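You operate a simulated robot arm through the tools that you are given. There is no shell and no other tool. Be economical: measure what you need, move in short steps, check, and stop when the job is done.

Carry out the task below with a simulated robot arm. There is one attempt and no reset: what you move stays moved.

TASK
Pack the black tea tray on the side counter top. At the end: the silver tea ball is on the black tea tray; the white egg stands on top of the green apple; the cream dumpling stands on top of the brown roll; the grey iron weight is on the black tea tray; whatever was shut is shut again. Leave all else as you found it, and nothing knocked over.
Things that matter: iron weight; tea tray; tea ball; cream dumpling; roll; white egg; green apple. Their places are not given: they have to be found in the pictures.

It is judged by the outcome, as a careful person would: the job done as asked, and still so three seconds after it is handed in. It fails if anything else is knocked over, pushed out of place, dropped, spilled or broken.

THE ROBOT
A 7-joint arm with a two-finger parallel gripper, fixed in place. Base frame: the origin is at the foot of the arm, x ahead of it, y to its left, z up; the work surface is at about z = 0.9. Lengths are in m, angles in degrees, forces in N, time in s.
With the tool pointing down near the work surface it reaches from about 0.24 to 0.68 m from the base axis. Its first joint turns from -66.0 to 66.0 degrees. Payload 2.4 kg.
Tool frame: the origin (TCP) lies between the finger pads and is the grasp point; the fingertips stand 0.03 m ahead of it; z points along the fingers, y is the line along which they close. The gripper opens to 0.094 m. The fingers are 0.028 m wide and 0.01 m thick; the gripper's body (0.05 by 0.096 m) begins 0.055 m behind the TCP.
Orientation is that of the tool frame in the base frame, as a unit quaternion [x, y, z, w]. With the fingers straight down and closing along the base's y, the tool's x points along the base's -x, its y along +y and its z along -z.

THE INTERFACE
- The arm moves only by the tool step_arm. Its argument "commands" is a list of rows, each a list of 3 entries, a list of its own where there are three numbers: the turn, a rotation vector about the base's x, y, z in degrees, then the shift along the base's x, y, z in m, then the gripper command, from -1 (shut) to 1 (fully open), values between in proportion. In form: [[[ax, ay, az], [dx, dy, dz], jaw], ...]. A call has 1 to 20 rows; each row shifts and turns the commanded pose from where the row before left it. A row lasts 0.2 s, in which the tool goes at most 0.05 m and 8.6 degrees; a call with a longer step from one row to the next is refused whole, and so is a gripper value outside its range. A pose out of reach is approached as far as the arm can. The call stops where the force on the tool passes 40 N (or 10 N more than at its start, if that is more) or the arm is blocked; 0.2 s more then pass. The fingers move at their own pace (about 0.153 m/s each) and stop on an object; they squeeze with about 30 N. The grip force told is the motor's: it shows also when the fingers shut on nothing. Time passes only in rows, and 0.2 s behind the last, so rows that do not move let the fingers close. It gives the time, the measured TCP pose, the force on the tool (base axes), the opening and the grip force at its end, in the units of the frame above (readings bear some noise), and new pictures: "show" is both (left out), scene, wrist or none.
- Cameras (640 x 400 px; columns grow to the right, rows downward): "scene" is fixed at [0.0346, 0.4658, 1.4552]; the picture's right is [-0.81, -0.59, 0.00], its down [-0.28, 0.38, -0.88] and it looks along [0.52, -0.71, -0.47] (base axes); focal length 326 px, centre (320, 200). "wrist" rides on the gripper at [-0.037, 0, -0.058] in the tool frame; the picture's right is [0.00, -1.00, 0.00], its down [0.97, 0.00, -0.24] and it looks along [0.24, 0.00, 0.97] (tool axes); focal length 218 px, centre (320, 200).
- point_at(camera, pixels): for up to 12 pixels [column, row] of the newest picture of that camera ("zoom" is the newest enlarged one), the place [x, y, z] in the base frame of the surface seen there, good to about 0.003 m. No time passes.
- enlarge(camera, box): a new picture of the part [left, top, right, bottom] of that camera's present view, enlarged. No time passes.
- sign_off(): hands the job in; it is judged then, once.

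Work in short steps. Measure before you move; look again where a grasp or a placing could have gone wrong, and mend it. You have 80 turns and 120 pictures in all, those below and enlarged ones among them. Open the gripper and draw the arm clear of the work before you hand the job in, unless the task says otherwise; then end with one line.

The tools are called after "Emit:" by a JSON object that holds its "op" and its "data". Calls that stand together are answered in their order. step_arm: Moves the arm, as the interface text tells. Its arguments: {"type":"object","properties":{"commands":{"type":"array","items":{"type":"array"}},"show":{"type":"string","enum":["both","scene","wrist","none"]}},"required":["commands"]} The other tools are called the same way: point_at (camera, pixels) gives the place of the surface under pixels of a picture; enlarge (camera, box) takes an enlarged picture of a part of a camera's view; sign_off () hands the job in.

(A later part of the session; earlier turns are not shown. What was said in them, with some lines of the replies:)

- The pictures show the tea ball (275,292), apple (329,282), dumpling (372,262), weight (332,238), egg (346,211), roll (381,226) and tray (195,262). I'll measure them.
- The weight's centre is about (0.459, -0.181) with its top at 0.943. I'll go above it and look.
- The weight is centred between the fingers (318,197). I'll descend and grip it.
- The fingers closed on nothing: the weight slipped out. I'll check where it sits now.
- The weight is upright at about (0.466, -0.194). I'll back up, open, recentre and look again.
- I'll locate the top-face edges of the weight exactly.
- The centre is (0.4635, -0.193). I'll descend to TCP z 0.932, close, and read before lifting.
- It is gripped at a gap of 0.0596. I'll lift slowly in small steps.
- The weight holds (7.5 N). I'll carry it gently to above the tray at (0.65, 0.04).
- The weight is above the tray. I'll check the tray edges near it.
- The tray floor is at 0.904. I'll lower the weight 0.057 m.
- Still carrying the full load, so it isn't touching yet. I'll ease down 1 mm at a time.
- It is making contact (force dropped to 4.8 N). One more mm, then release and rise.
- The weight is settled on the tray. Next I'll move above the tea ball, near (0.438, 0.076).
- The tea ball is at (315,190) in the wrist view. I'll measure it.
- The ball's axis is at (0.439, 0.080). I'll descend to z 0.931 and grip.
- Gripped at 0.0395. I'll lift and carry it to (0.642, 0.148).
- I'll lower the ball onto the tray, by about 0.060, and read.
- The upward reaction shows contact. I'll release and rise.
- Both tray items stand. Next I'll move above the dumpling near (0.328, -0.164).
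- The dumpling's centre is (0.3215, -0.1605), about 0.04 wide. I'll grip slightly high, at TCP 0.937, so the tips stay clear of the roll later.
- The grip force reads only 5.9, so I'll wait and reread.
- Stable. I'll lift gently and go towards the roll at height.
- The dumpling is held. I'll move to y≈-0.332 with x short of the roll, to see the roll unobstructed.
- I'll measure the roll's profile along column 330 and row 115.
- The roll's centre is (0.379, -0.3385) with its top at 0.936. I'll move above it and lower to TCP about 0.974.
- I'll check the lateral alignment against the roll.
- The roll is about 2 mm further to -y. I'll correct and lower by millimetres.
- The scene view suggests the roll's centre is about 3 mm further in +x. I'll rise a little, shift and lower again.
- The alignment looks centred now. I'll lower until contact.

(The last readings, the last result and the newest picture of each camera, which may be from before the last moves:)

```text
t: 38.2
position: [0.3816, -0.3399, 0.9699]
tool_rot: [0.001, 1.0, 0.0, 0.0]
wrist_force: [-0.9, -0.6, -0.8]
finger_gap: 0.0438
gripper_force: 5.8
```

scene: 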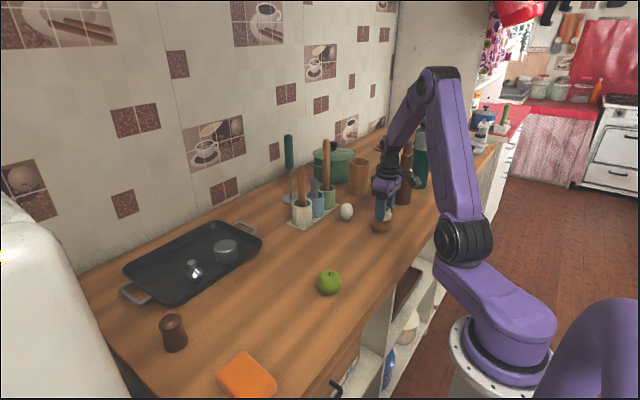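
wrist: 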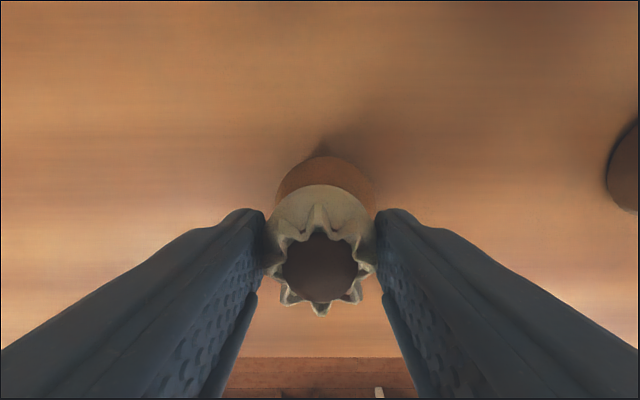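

Emit:
{"op": "step_arm", "data": {"commands": [[[0, 0, 0], [0, 0, -0.001], -1], [[0, 0, 0], [0, 0, 0], -1]], "show": "none"}}

Emit:
{"op": "enlarge", "data": {"camera": "scene", "box": [360, 195, 408, 240]}}

```text
t: 38.8
position: [0.3828, -0.339, 0.9684]
tool_rot: [-0.001, 1.0, 0.0, 0.0]
wrist_force: [0.4, 0.2, -0.5]
finger_gap: 0.0437
gripper_force: 6.0
```

```text
8.89 times, centred on (384, 218) of scene
```

zoom: 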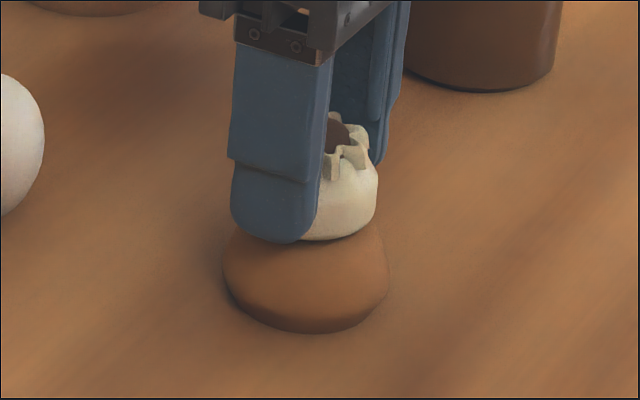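

No contact yet; the dumpling moved down with the fingers. Continue.

Emit:
{"op": "step_arm", "data": {"commands": [[[0, 0, 0], [0, 0, -0.001], -1], [[0, 0, 0], [0, 0, 0], -1], [[0, 0, 0], [0, 0, 0], -1]], "show": "wrist"}}

Emit:
{"op": "enlarge", "data": {"camera": "scene", "box": [360, 195, 408, 240]}}

```text
t: 39.6
position: [0.3811, -0.339, 0.9678]
tool_rot: [0.0, 1.0, 0.0, 0.0]
wrist_force: [0.6, -0.3, 0.3]
finger_gap: 0.0439
gripper_force: 5.8
```

wrist: 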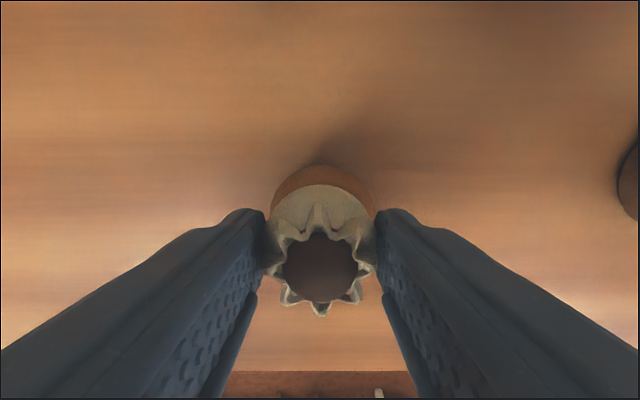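

```text
8.89 times, centred on (384, 218) of scene
```

zoom: 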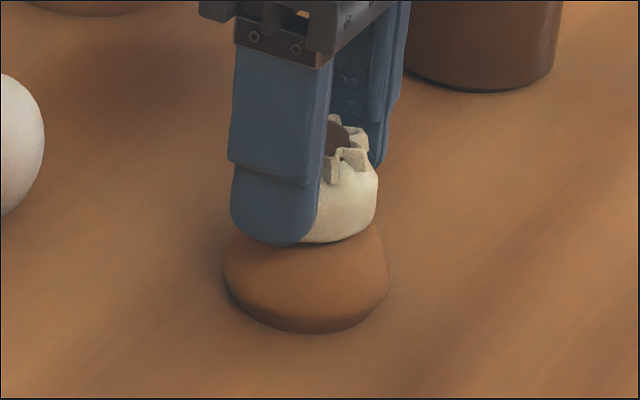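

Emit:
{"op": "step_arm", "data": {"commands": [[[0, 0, 0], [0, 0, -0.001], -1], [[0, 0, 0], [0, 0, 0], -1], [[0, 0, 0], [0, 0, -0.001], -1], [[0, 0, 0], [0, 0, 0], -1], [[0, 0, 0], [0, 0, 0], -1]], "show": "none"}}

Emit:
{"op": "enlarge", "data": {"camera": "scene", "box": [360, 195, 408, 240]}}

```text
t: 40.8
position: [0.3809, -0.3384, 0.9668]
tool_rot: [0.0, 1.0, 0.0, 0.0]
wrist_force: [1.3, 0.2, 6.3]
finger_gap: 0.044
gripper_force: 5.9
```

```text
8.89 times, centred on (384, 218) of scene
```

zoom: 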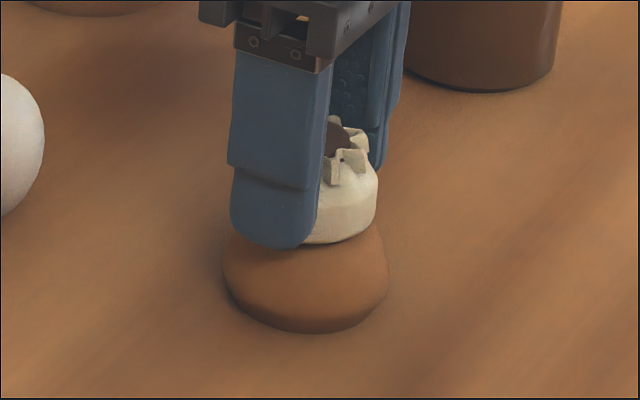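

Contact (6.3 N up). I'll ease up 0.5 mm and open slowly.

Emit:
{"op": "step_arm", "data": {"commands": [[[0, 0, 0], [0, 0, 0.0007], -1], [[0, 0, 0], [0, 0, 0], -0.05], [[0, 0, 0], [0, 0, 0], 0.1], [[0, 0, 0], [0, 0, 0], 0.3], [[0, 0, 0], [0, 0, 0], 0.6], [[0, 0, 0], [0, 0, 0], 0.6]], "show": "wrist"}}

Emit:
{"op": "enlarge", "data": {"camera": "scene", "box": [360, 195, 408, 240]}}

```text
t: 42.2
position: [0.382, -0.3395, 0.9672]
tool_rot: [0.0, 1.0, 0.0, 0.001]
wrist_force: [0.6, -0.9, 0.3]
finger_gap: 0.0752
gripper_force: 0.1
```

wrist: 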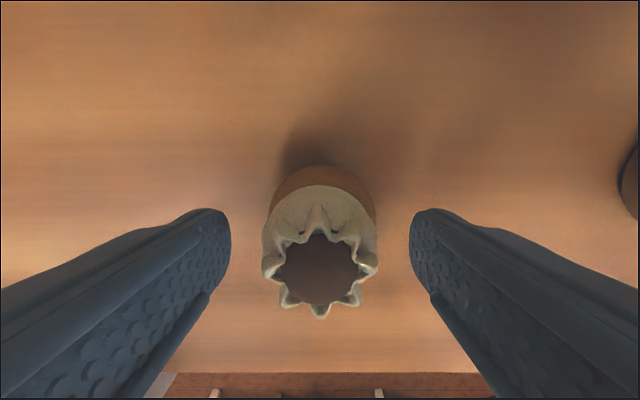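

```text
8.89 times, centred on (384, 218) of scene
```

zoom: 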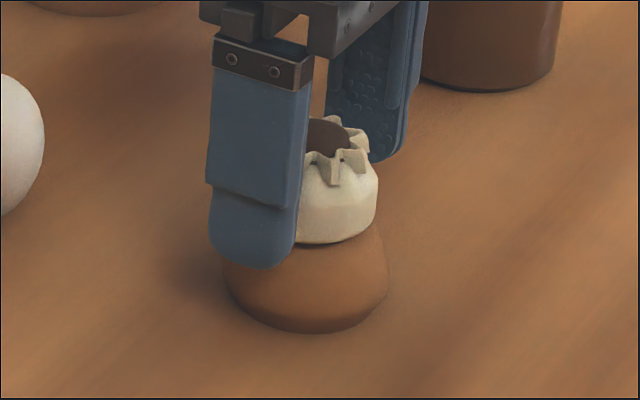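

The dumpling stands on the roll. I'll rise, then move toward the egg, stopping short to look.

Emit:
{"op": "step_arm", "data": {"commands": [[[0, 0, 0], [0, 0, 0.02], 0.6], [[0, 0, 0], [0, 0, 0.03], 0.6], [[0, 0, 0], [0, 0, 0.045], 0.8], [[0, 0, 0], [0.03, 0.01, 0.015], 1], [[0, 0, 0], [0.04, 0.01, 0], 1], [[0, 0, 0], [0.035, 0.007, 0], 1], [[0, 0, 0], [0, 0, 0], 1]]}}

Emit:
{"op": "enlarge", "data": {"camera": "scene", "box": [280, 150, 424, 240]}}

```text
t: 43.8
position: [0.4862, -0.3114, 1.0771]
tool_rot: [0.0, 1.0, 0.001, 0.0]
wrist_force: [0.0, -0.8, -0.4]
finger_gap: 0.0939
gripper_force: 0.1
```

scene: 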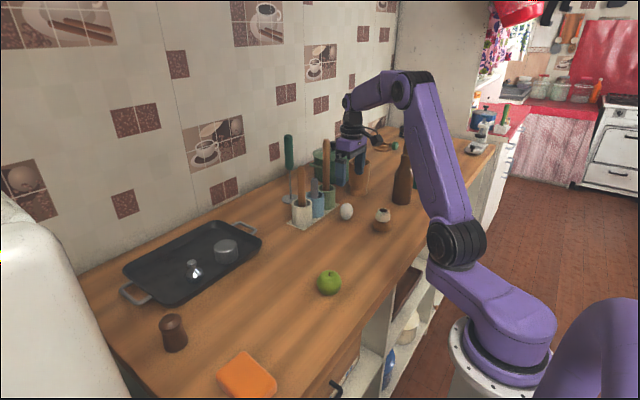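
wrist: 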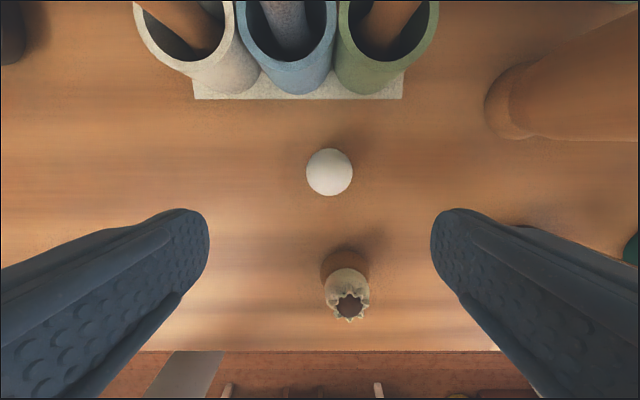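

```text
4.44 times, centred on (352, 195) of scene
```

zoom: 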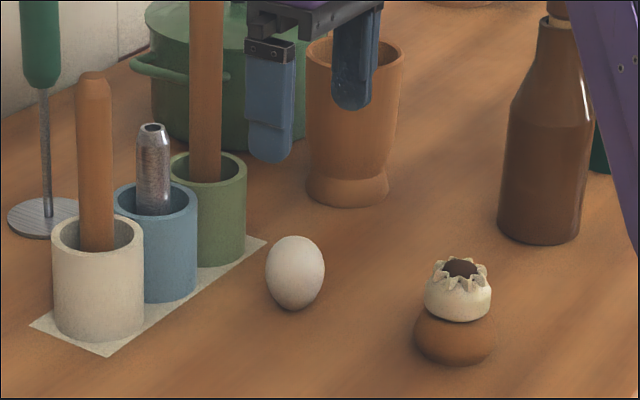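

I'll measure the egg and its neighbours: cup fronts, handles and the orange pot.

Emit:
{"op": "point_at", "data": {"camera": "wrist", "pixels": [[329, 150], [329, 172], [329, 192], [308, 172], [350, 172], [295, 60], [380, 60], [392, 80], [380, 30], [500, 110], [295, 20], [348, 305]]}}

Emit:
{"op": "point_at", "data": {"camera": "zoom", "pixels": [[295, 238], [267, 270], [324, 272], [295, 255], [152, 128], [92, 75], [205, 10], [205, 158], [350, 40], [380, 70], [462, 268], [350, 190]]}}

```text
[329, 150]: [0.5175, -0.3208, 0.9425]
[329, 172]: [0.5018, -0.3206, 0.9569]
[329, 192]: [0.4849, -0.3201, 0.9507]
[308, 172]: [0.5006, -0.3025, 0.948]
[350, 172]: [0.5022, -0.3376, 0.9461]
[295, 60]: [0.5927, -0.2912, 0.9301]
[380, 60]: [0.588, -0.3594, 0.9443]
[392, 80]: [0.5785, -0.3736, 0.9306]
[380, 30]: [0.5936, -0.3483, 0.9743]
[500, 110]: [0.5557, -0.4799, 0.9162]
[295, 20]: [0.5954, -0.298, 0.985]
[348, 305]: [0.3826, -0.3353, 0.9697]
```

```text
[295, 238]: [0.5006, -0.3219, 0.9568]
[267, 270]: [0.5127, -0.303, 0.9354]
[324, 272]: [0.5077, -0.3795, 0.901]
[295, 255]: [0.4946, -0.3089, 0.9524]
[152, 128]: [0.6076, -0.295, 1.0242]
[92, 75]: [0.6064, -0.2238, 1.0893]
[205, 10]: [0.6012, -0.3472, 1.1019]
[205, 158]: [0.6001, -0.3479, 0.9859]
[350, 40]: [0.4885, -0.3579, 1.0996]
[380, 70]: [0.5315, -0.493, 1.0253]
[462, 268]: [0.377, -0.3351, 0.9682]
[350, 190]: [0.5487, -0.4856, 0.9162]
```

The egg is upright at (0.5015, -0.320), about 0.04 wide; cup fronts at x≥0.578 are clear. I'll descend and close gently.

Emit:
{"op": "step_arm", "data": {"commands": [[[0, 0, 0], [0.015, -0.0088, -0.03], 1], [[0, 0, 0], [0, 0, -0.045], 1], [[0, 0, 0], [0, 0, -0.04], 1], [[0, 0, 0], [0, 0, -0.023], 1], [[0, 0, 0], [0, 0, 0], 0.3], [[0, 0, 0], [0, 0, 0], 0.0], [[0, 0, 0], [0, 0, 0], -0.1], [[0, 0, 0], [0, 0, 0], -0.2], [[0, 0, 0], [0, 0, 0], -0.25], [[0, 0, 0], [0, 0, 0], -0.25]]}}

```text
t: 46.0
position: [0.5018, -0.3198, 0.9389]
tool_rot: [0.0, 1.0, 0.0, 0.0]
wrist_force: [0.0, 0.2, -0.4]
finger_gap: 0.0409
gripper_force: 9.1
```

scene: 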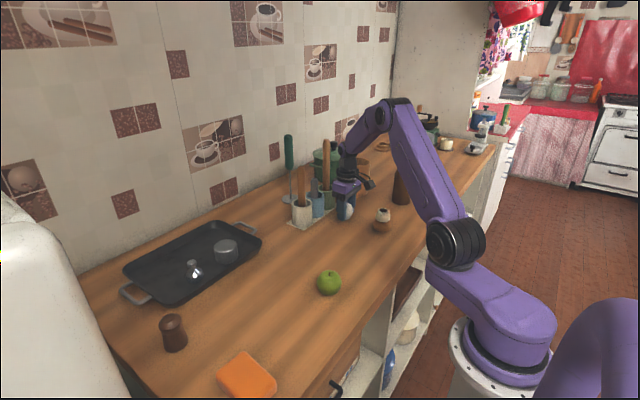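
wrist: 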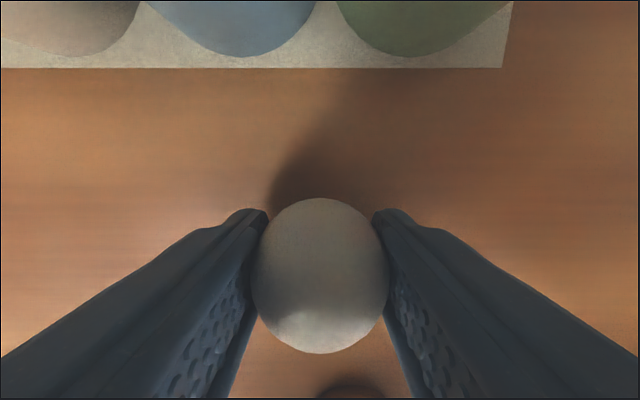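

Gripped at 0.041 with 9 N. I'll lift and carry it to just short of the apple.

Emit:
{"op": "step_arm", "data": {"commands": [[[0, 0, 0], [0, 0, 0.004], -0.25], [[0, 0, 0], [0, 0, 0.015], -0.25], [[0, 0, 0], [0, 0, 0.03], -0.25], [[0, 0, 0], [-0.005, 0.01, 0.03], -0.25], [[0, 0, 0], [-0.012, 0.02, 0.025], -0.25], [[0, 0, 0], [-0.016, 0.025, 0], -0.25], [[0, 0, 0], [-0.016, 0.025, 0], -0.25], [[0, 0, 0], [-0.016, 0.025, 0], -0.25], [[0, 0, 0], [-0.016, 0.025, 0], -0.25], [[0, 0, 0], [-0.016, 0.025, 0], -0.25], [[0, 0, 0], [-0.016, 0.025, 0], -0.25], [[0, 0, 0], [-0.016, 0.025, 0], -0.25], [[0, 0, 0], [-0.016, 0.025, 0], -0.25], [[0, 0, 0], [-0.016, 0.025, 0], -0.25], [[0, 0, 0], [-0.016, 0.025, 0], -0.25], [[0, 0, 0], [-0.012, 0.015, 0], -0.25], [[0, 0, 0], [-0.003, 0.005, 0], -0.25], [[0, 0, 0], [0, 0, 0], -0.25]]}}

Emit:
{"op": "enlarge", "data": {"camera": "wrist", "box": [240, 90, 400, 190]}}

Emit:
{"op": "enlarge", "data": {"camera": "scene", "box": [300, 220, 396, 300]}}

```text
t: 49.8
position: [0.3092, -0.0203, 1.0429]
tool_rot: [-0.001, 1.0, 0.0, 0.0]
wrist_force: [0.4, 0.3, 0.0]
finger_gap: 0.0409
gripper_force: 8.9
```

scene: 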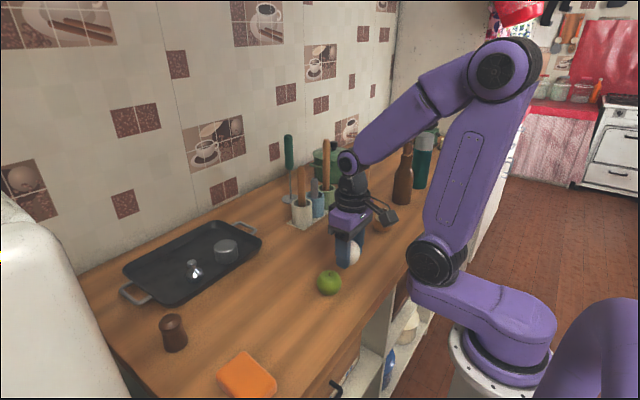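
wrist: 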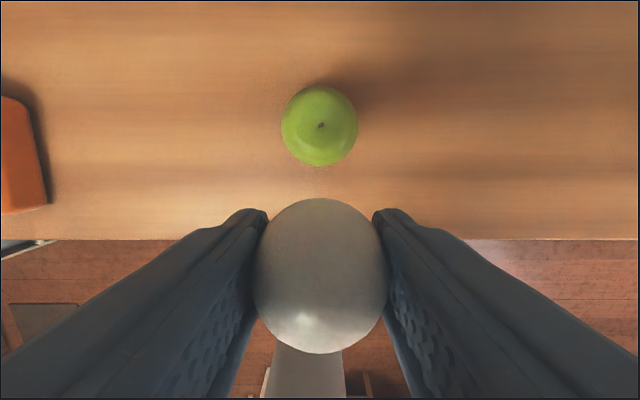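

```text
4.00 times, centred on (320, 140) of wrist
```

zoom: 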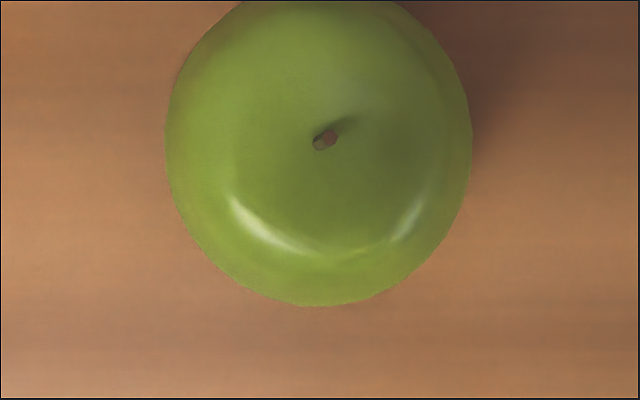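

```text
5.00 times, centred on (348, 260) of scene
```

zoom: 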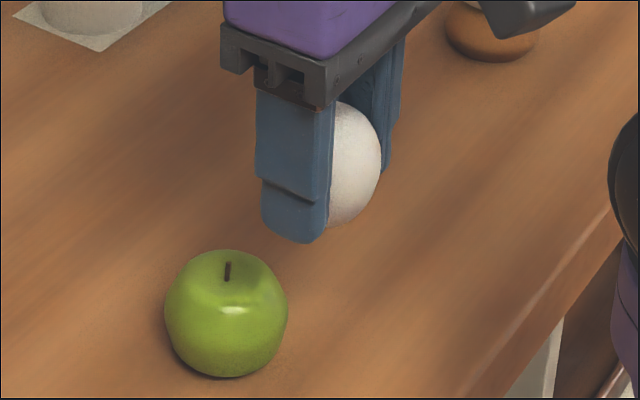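

I'll profile the apple's top: dimple, rim and stem.

Emit:
{"op": "point_at", "data": {"camera": "wrist", "pixels": [[320, 95], [320, 105], [320, 115], [320, 122], [320, 130], [320, 140], [320, 150], [320, 160], [285, 125], [300, 125], [340, 125], [354, 125]]}}

Emit:
{"op": "point_at", "data": {"camera": "wrist", "pixels": [[321, 125], [308, 125], [332, 125], [292, 125], [348, 125], [302, 142], [338, 142], [305, 105], [336, 105], [320, 89], [320, 145], [320, 155]]}}

Emit:
{"op": "point_at", "data": {"camera": "zoom", "pixels": [[228, 263], [228, 278], [228, 290], [228, 300], [200, 275], [255, 275], [228, 252], [185, 275], [272, 278], [228, 310]]}}

```text
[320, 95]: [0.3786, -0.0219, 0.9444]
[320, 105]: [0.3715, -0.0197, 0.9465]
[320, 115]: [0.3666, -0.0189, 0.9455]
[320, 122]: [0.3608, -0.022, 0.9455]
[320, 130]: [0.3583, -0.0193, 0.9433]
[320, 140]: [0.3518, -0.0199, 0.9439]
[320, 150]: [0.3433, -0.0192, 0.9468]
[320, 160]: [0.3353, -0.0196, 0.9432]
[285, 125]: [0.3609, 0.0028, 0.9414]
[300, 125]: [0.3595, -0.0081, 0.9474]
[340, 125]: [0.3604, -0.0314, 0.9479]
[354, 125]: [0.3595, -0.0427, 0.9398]
```

```text
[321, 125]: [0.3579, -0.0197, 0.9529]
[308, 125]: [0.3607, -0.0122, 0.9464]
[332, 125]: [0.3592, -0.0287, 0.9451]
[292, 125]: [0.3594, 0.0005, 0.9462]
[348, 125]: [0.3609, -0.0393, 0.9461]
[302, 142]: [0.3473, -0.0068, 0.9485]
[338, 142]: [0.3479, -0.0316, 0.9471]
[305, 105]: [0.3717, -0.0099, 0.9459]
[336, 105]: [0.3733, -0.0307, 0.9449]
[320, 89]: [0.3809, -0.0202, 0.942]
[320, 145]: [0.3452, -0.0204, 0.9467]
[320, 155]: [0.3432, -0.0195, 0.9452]
```

```text
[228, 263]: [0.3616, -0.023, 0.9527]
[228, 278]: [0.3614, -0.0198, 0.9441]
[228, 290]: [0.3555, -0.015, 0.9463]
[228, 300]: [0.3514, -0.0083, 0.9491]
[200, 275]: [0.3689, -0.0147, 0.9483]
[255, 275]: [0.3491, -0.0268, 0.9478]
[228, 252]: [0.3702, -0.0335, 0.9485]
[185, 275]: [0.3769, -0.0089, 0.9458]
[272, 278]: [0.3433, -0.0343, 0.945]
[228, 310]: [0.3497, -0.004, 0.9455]
```

The apple's dimple centre is about (0.3595, -0.0205), rim 0.948, stem tip 0.953. I'll move the egg above it and lower to TCP 1.000.

Emit:
{"op": "step_arm", "data": {"commands": [[[0, 0, 0], [0.02, 0, 0], -0.25], [[0, 0, 0], [0.02, 0, 0], -0.25], [[0, 0, 0], [0.0103, -0.0002, 0], -0.25], [[0, 0, 0], [0, 0, -0.02], -0.25], [[0, 0, 0], [0, 0, -0.015], -0.25], [[0, 0, 0], [0, 0, -0.008], -0.25], [[0, 0, 0], [0, 0, 0], -0.25]], "show": "wrist"}}

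Emit:
{"op": "enlarge", "data": {"camera": "scene", "box": [296, 240, 360, 300]}}

```text
t: 51.4
position: [0.3598, -0.0203, 0.9999]
tool_rot: [0.0, 1.0, 0.0, 0.0]
wrist_force: [0.1, 0.5, -0.7]
finger_gap: 0.041
gripper_force: 8.6
```

wrist: 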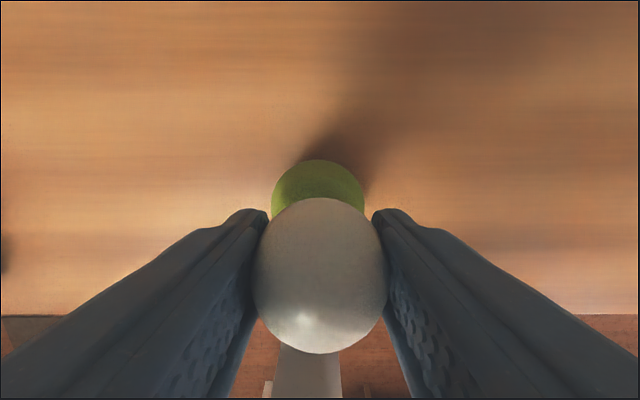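

```text
6.67 times, centred on (328, 270) of scene
```

zoom: 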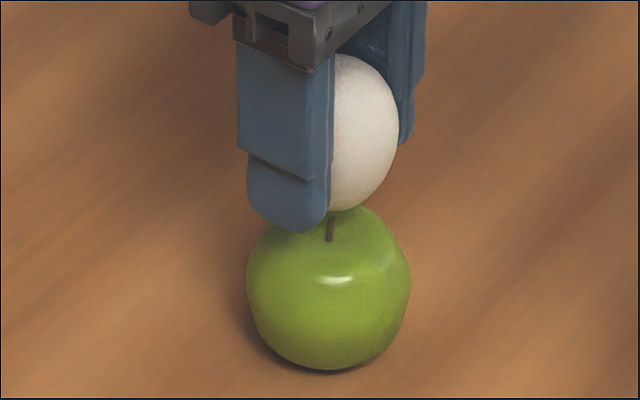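

Aligned well (apple centre 318 in the wrist view). I'll lower slowly, checking forces.

Emit:
{"op": "step_arm", "data": {"commands": [[[0, 0, 0], [0, 0.0005, -0.003], -0.25], [[0, 0, 0], [0, 0, -0.003], -0.25], [[0, 0, 0], [0, 0, -0.002], -0.25], [[0, 0, 0], [0, 0, 0], -0.25]], "show": "none"}}

Emit:
{"op": "step_arm", "data": {"commands": [[[0, 0, 0], [0, 0, -0.002], -0.25], [[0, 0, 0], [0, 0, 0], -0.25]], "show": "none"}}

Emit:
{"op": "step_arm", "data": {"commands": [[[0, 0, 0], [0, 0, -0.0015], -0.25], [[0, 0, 0], [0, 0, 0], -0.25]], "show": "none"}}

Emit:
{"op": "enlarge", "data": {"camera": "scene", "box": [296, 240, 360, 300]}}

```text
t: 52.4
position: [0.3605, -0.0195, 0.9919]
tool_rot: [0.0, 1.0, -0.001, 0.0]
wrist_force: [0.6, 0.0, -0.9]
finger_gap: 0.041
gripper_force: 9.9
```

```text
t: 53.0
position: [0.3603, -0.02, 0.9899]
tool_rot: [0.0, 1.0, 0.0, 0.001]
wrist_force: [0.0, 0.1, -0.4]
finger_gap: 0.0413
gripper_force: 8.6
```

```text
t: 53.6
position: [0.3599, -0.0203, 0.9887]
tool_rot: [0.0, 1.0, 0.0, -0.001]
wrist_force: [0.7, 0.1, -0.3]
finger_gap: 0.0411
gripper_force: 8.5
```

```text
6.67 times, centred on (328, 270) of scene
```

zoom: 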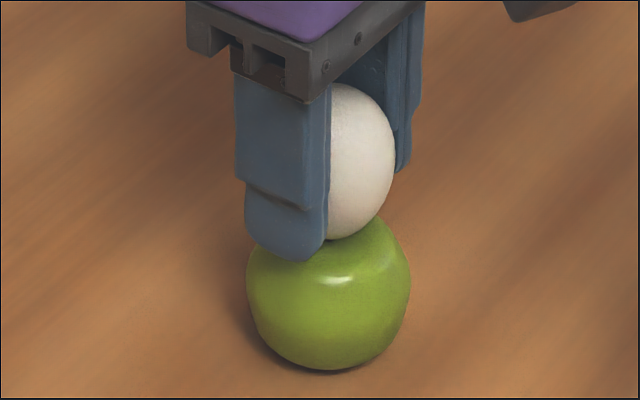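

The egg has passed the stem tip without force. Continue down by millimetres.

Emit:
{"op": "step_arm", "data": {"commands": [[[0, 0, 0], [0, 0, -0.0015], -0.25], [[0, 0, 0], [0, 0, 0], -0.25]], "show": "none"}}

Emit:
{"op": "step_arm", "data": {"commands": [[[0, 0, 0], [0, 0, -0.001], -0.25], [[0, 0, 0], [0, 0, 0], -0.25]], "show": "none"}}

Emit:
{"op": "step_arm", "data": {"commands": [[[0, 0, 0], [0, 0, -0.001], -0.25], [[0, 0, 0], [0, 0, 0], -0.25]], "show": "none"}}

```text
t: 54.2
position: [0.3606, -0.0202, 0.9868]
tool_rot: [0.0, 1.0, -0.001, -0.001]
wrist_force: [0.7, -1.0, 0.0]
finger_gap: 0.0414
gripper_force: 8.7
```

```text
t: 54.8
position: [0.3596, -0.0199, 0.9853]
tool_rot: [0.0, 1.0, 0.0, 0.0]
wrist_force: [-0.3, -0.2, 0.3]
finger_gap: 0.0411
gripper_force: 9.1
```

```text
t: 55.4
position: [0.36, -0.0193, 0.9843]
tool_rot: [0.0, 1.0, 0.0, 0.0]
wrist_force: [0.0, 0.0, -0.8]
finger_gap: 0.0413
gripper_force: 8.5
```

Emit:
{"op": "step_arm", "data": {"commands": [[[0, 0, 0], [0, 0, -0.001], -0.25], [[0, 0, 0], [0, 0, 0], -0.25]], "show": "none"}}

Emit:
{"op": "step_arm", "data": {"commands": [[[0, 0, 0], [0, 0, -0.001], -0.25], [[0, 0, 0], [0, 0, 0], -0.25]], "show": "wrist"}}

Emit:
{"op": "enlarge", "data": {"camera": "scene", "box": [296, 240, 360, 300]}}

```text
t: 56.0
position: [0.3608, -0.0203, 0.9844]
tool_rot: [0.001, 1.0, 0.0, 0.0]
wrist_force: [-0.7, 0.2, 6.9]
finger_gap: 0.0409
gripper_force: 9.5
```

```text
t: 56.6
position: [0.3603, -0.02, 0.983]
tool_rot: [0.0, 1.0, 0.0, 0.001]
wrist_force: [0.2, 1.6, 7.7]
finger_gap: 0.0407
gripper_force: 9.2
```

wrist: 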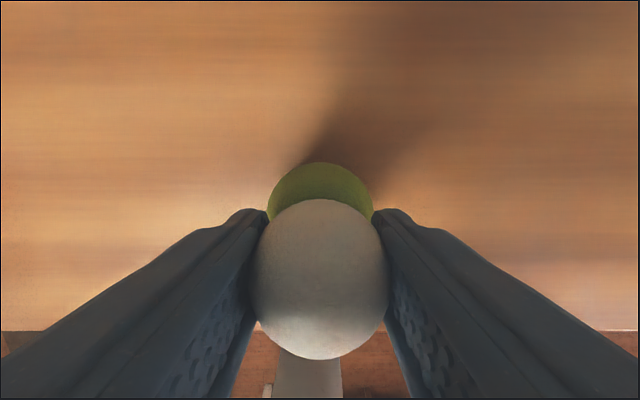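

```text
6.67 times, centred on (328, 270) of scene
```

zoom: 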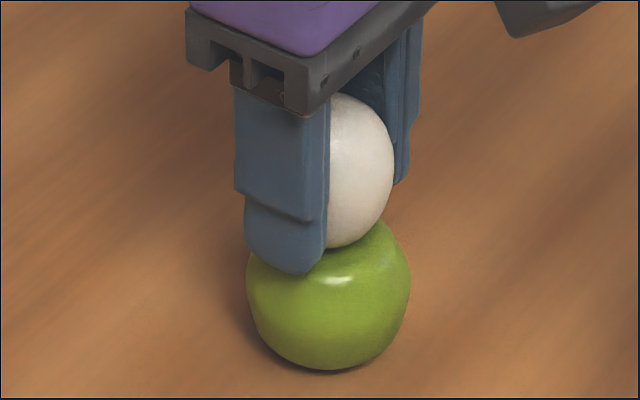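

Contact with 7 N. I'll ease up 1 mm, loosen the jaw slightly so the egg is still caged, and look.

Emit:
{"op": "step_arm", "data": {"commands": [[[0, 0, 0], [0, 0, 0.001], -0.2], [[0, 0, 0], [0, 0, 0], -0.14], [[0, 0, 0], [0, 0, 0], -0.11], [[0, 0, 0], [0, 0, 0], -0.08], [[0, 0, 0], [0, 0, 0], -0.04], [[0, 0, 0], [0, 0, 0], 0.0], [[0, 0, 0], [0, 0, 0], 0.0], [[0, 0, 0], [0, 0, 0], 0.0]], "show": "wrist"}}

Emit:
{"op": "enlarge", "data": {"camera": "scene", "box": [296, 240, 360, 300]}}

```text
t: 58.4
position: [0.3593, -0.0186, 0.9838]
tool_rot: [0.0, 1.0, 0.001, 0.0]
wrist_force: [0.0, 0.5, 0.3]
finger_gap: 0.0472
gripper_force: 0.0
```

wrist: 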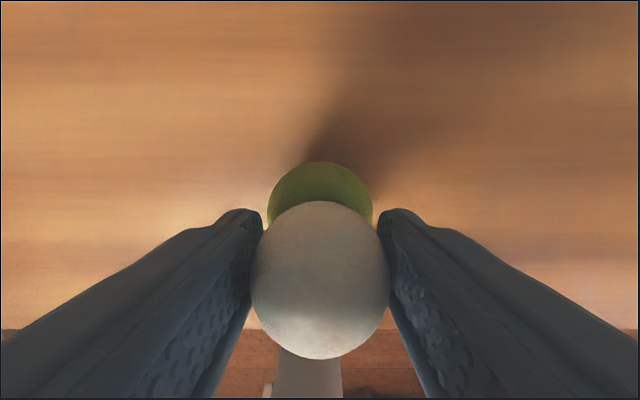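

```text
6.67 times, centred on (328, 270) of scene
```

zoom: 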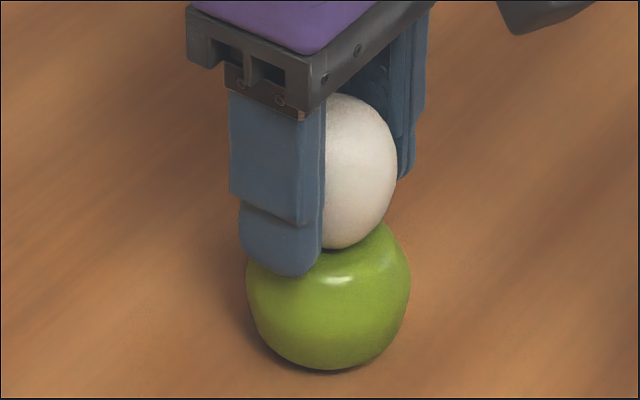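

The egg seems to stand free with the gap at 0.047. I'll open a bit more and compare.

Emit:
{"op": "step_arm", "data": {"commands": [[[0, 0, 0], [0, 0, 0], 0.06], [[0, 0, 0], [0, 0, 0], 0.12], [[0, 0, 0], [0, 0, 0], 0.2], [[0, 0, 0], [0, 0, 0], 0.2], [[0, 0, 0], [0, 0, 0], 0.2], [[0, 0, 0], [0, 0, 0], 0.2]], "show": "wrist"}}

Emit:
{"op": "enlarge", "data": {"camera": "scene", "box": [296, 240, 360, 300]}}

```text
t: 59.8
position: [0.3599, -0.021, 0.9832]
tool_rot: [0.0, 1.0, 0.0, 0.0]
wrist_force: [0.6, 0.1, 0.3]
finger_gap: 0.0564
gripper_force: 0.1
```

wrist: 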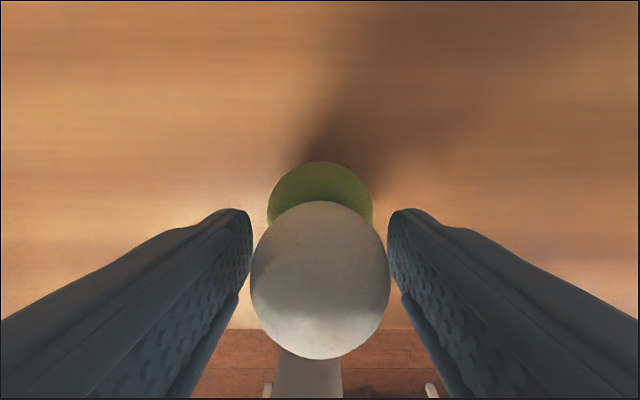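

```text
6.67 times, centred on (328, 270) of scene
```

zoom: 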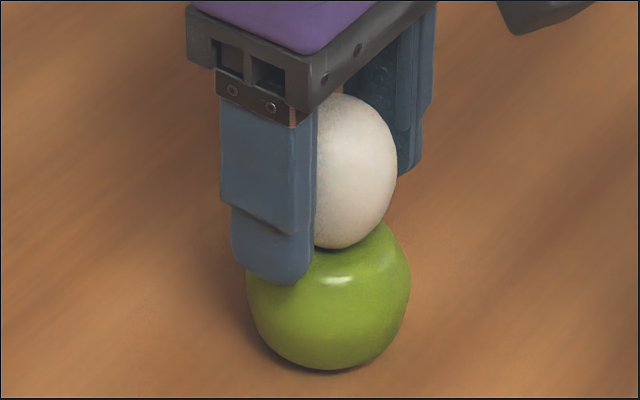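

The egg stands unsupported. I'll open further, rise clear and retreat.

Emit:
{"op": "step_arm", "data": {"commands": [[[0, 0, 0], [0, 0, 0], 0.5], [[0, 0, 0], [0, 0, 0], 0.8], [[0, 0, 0], [0, 0, 0.01], 0.8], [[0, 0, 0], [0, 0, 0.03], 0.8], [[0, 0, 0], [0, 0, 0.04], 0.8], [[0, 0, 0], [0, 0, 0.045], 0.8], [[0, 0, 0], [0, 0, 0.045], 1], [[0, 0, 0], [0.03, -0.03, 0.02], 1], [[0, 0, 0], [0.03, -0.04, 0], 1], [[0, 0, 0], [0, -0.04, 0], 1], [[0, 0, 0], [0, -0.04, 0], 1], [[0, 0, 0], [0, 0, 0], 1], [[0, 0, 0], [0, 0, 0], 1], [[0, 0, 0], [0, 0, 0], 1]]}}

Emit:
{"op": "enlarge", "data": {"camera": "scene", "box": [180, 190, 420, 310]}}

```text
t: 62.8
position: [0.4206, -0.1694, 1.174]
tool_rot: [0.0, 1.0, 0.0, -0.001]
wrist_force: [0.2, -0.8, 0.6]
finger_gap: 0.0942
gripper_force: 0.0
```

scene: 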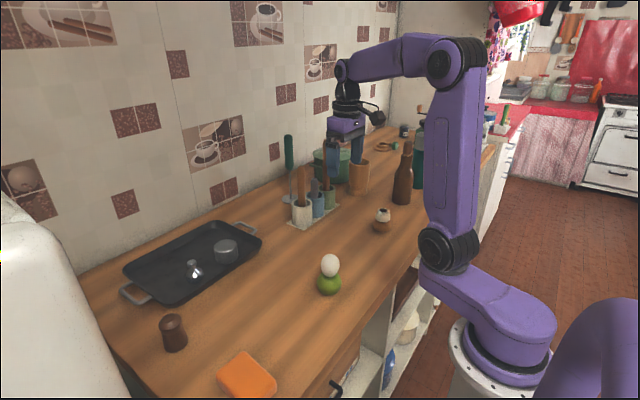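
wrist: 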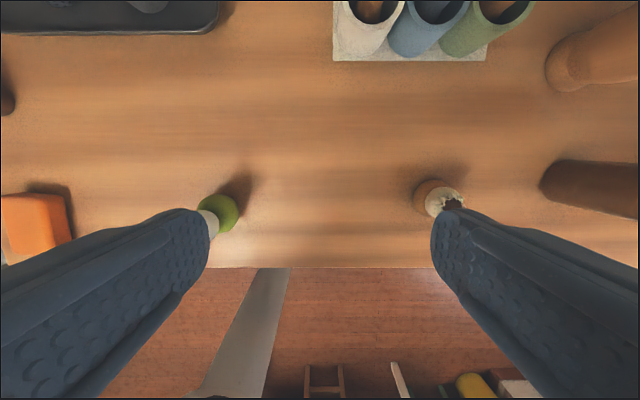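

```text
2.67 times, centred on (300, 250) of scene
```

zoom: 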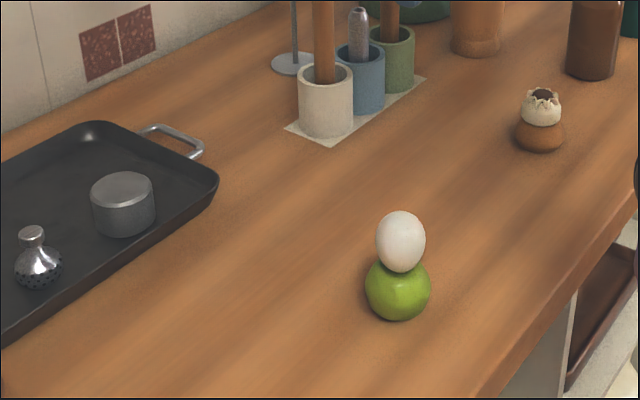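

All four placements stand, nothing else has moved, nothing was opened, and the arm is clear. I'll hand it in.

Emit:
{"op": "sign_off", "data": {}}

```text
The job is handed in.
```

The job is handed in. The tea ball and iron weight are on the tray, the egg stands on the apple, and the dumpling stands on the roll. My first grip on the weight slipped and shifted it about a centimetre, but it stayed upright. Nothing was opened.
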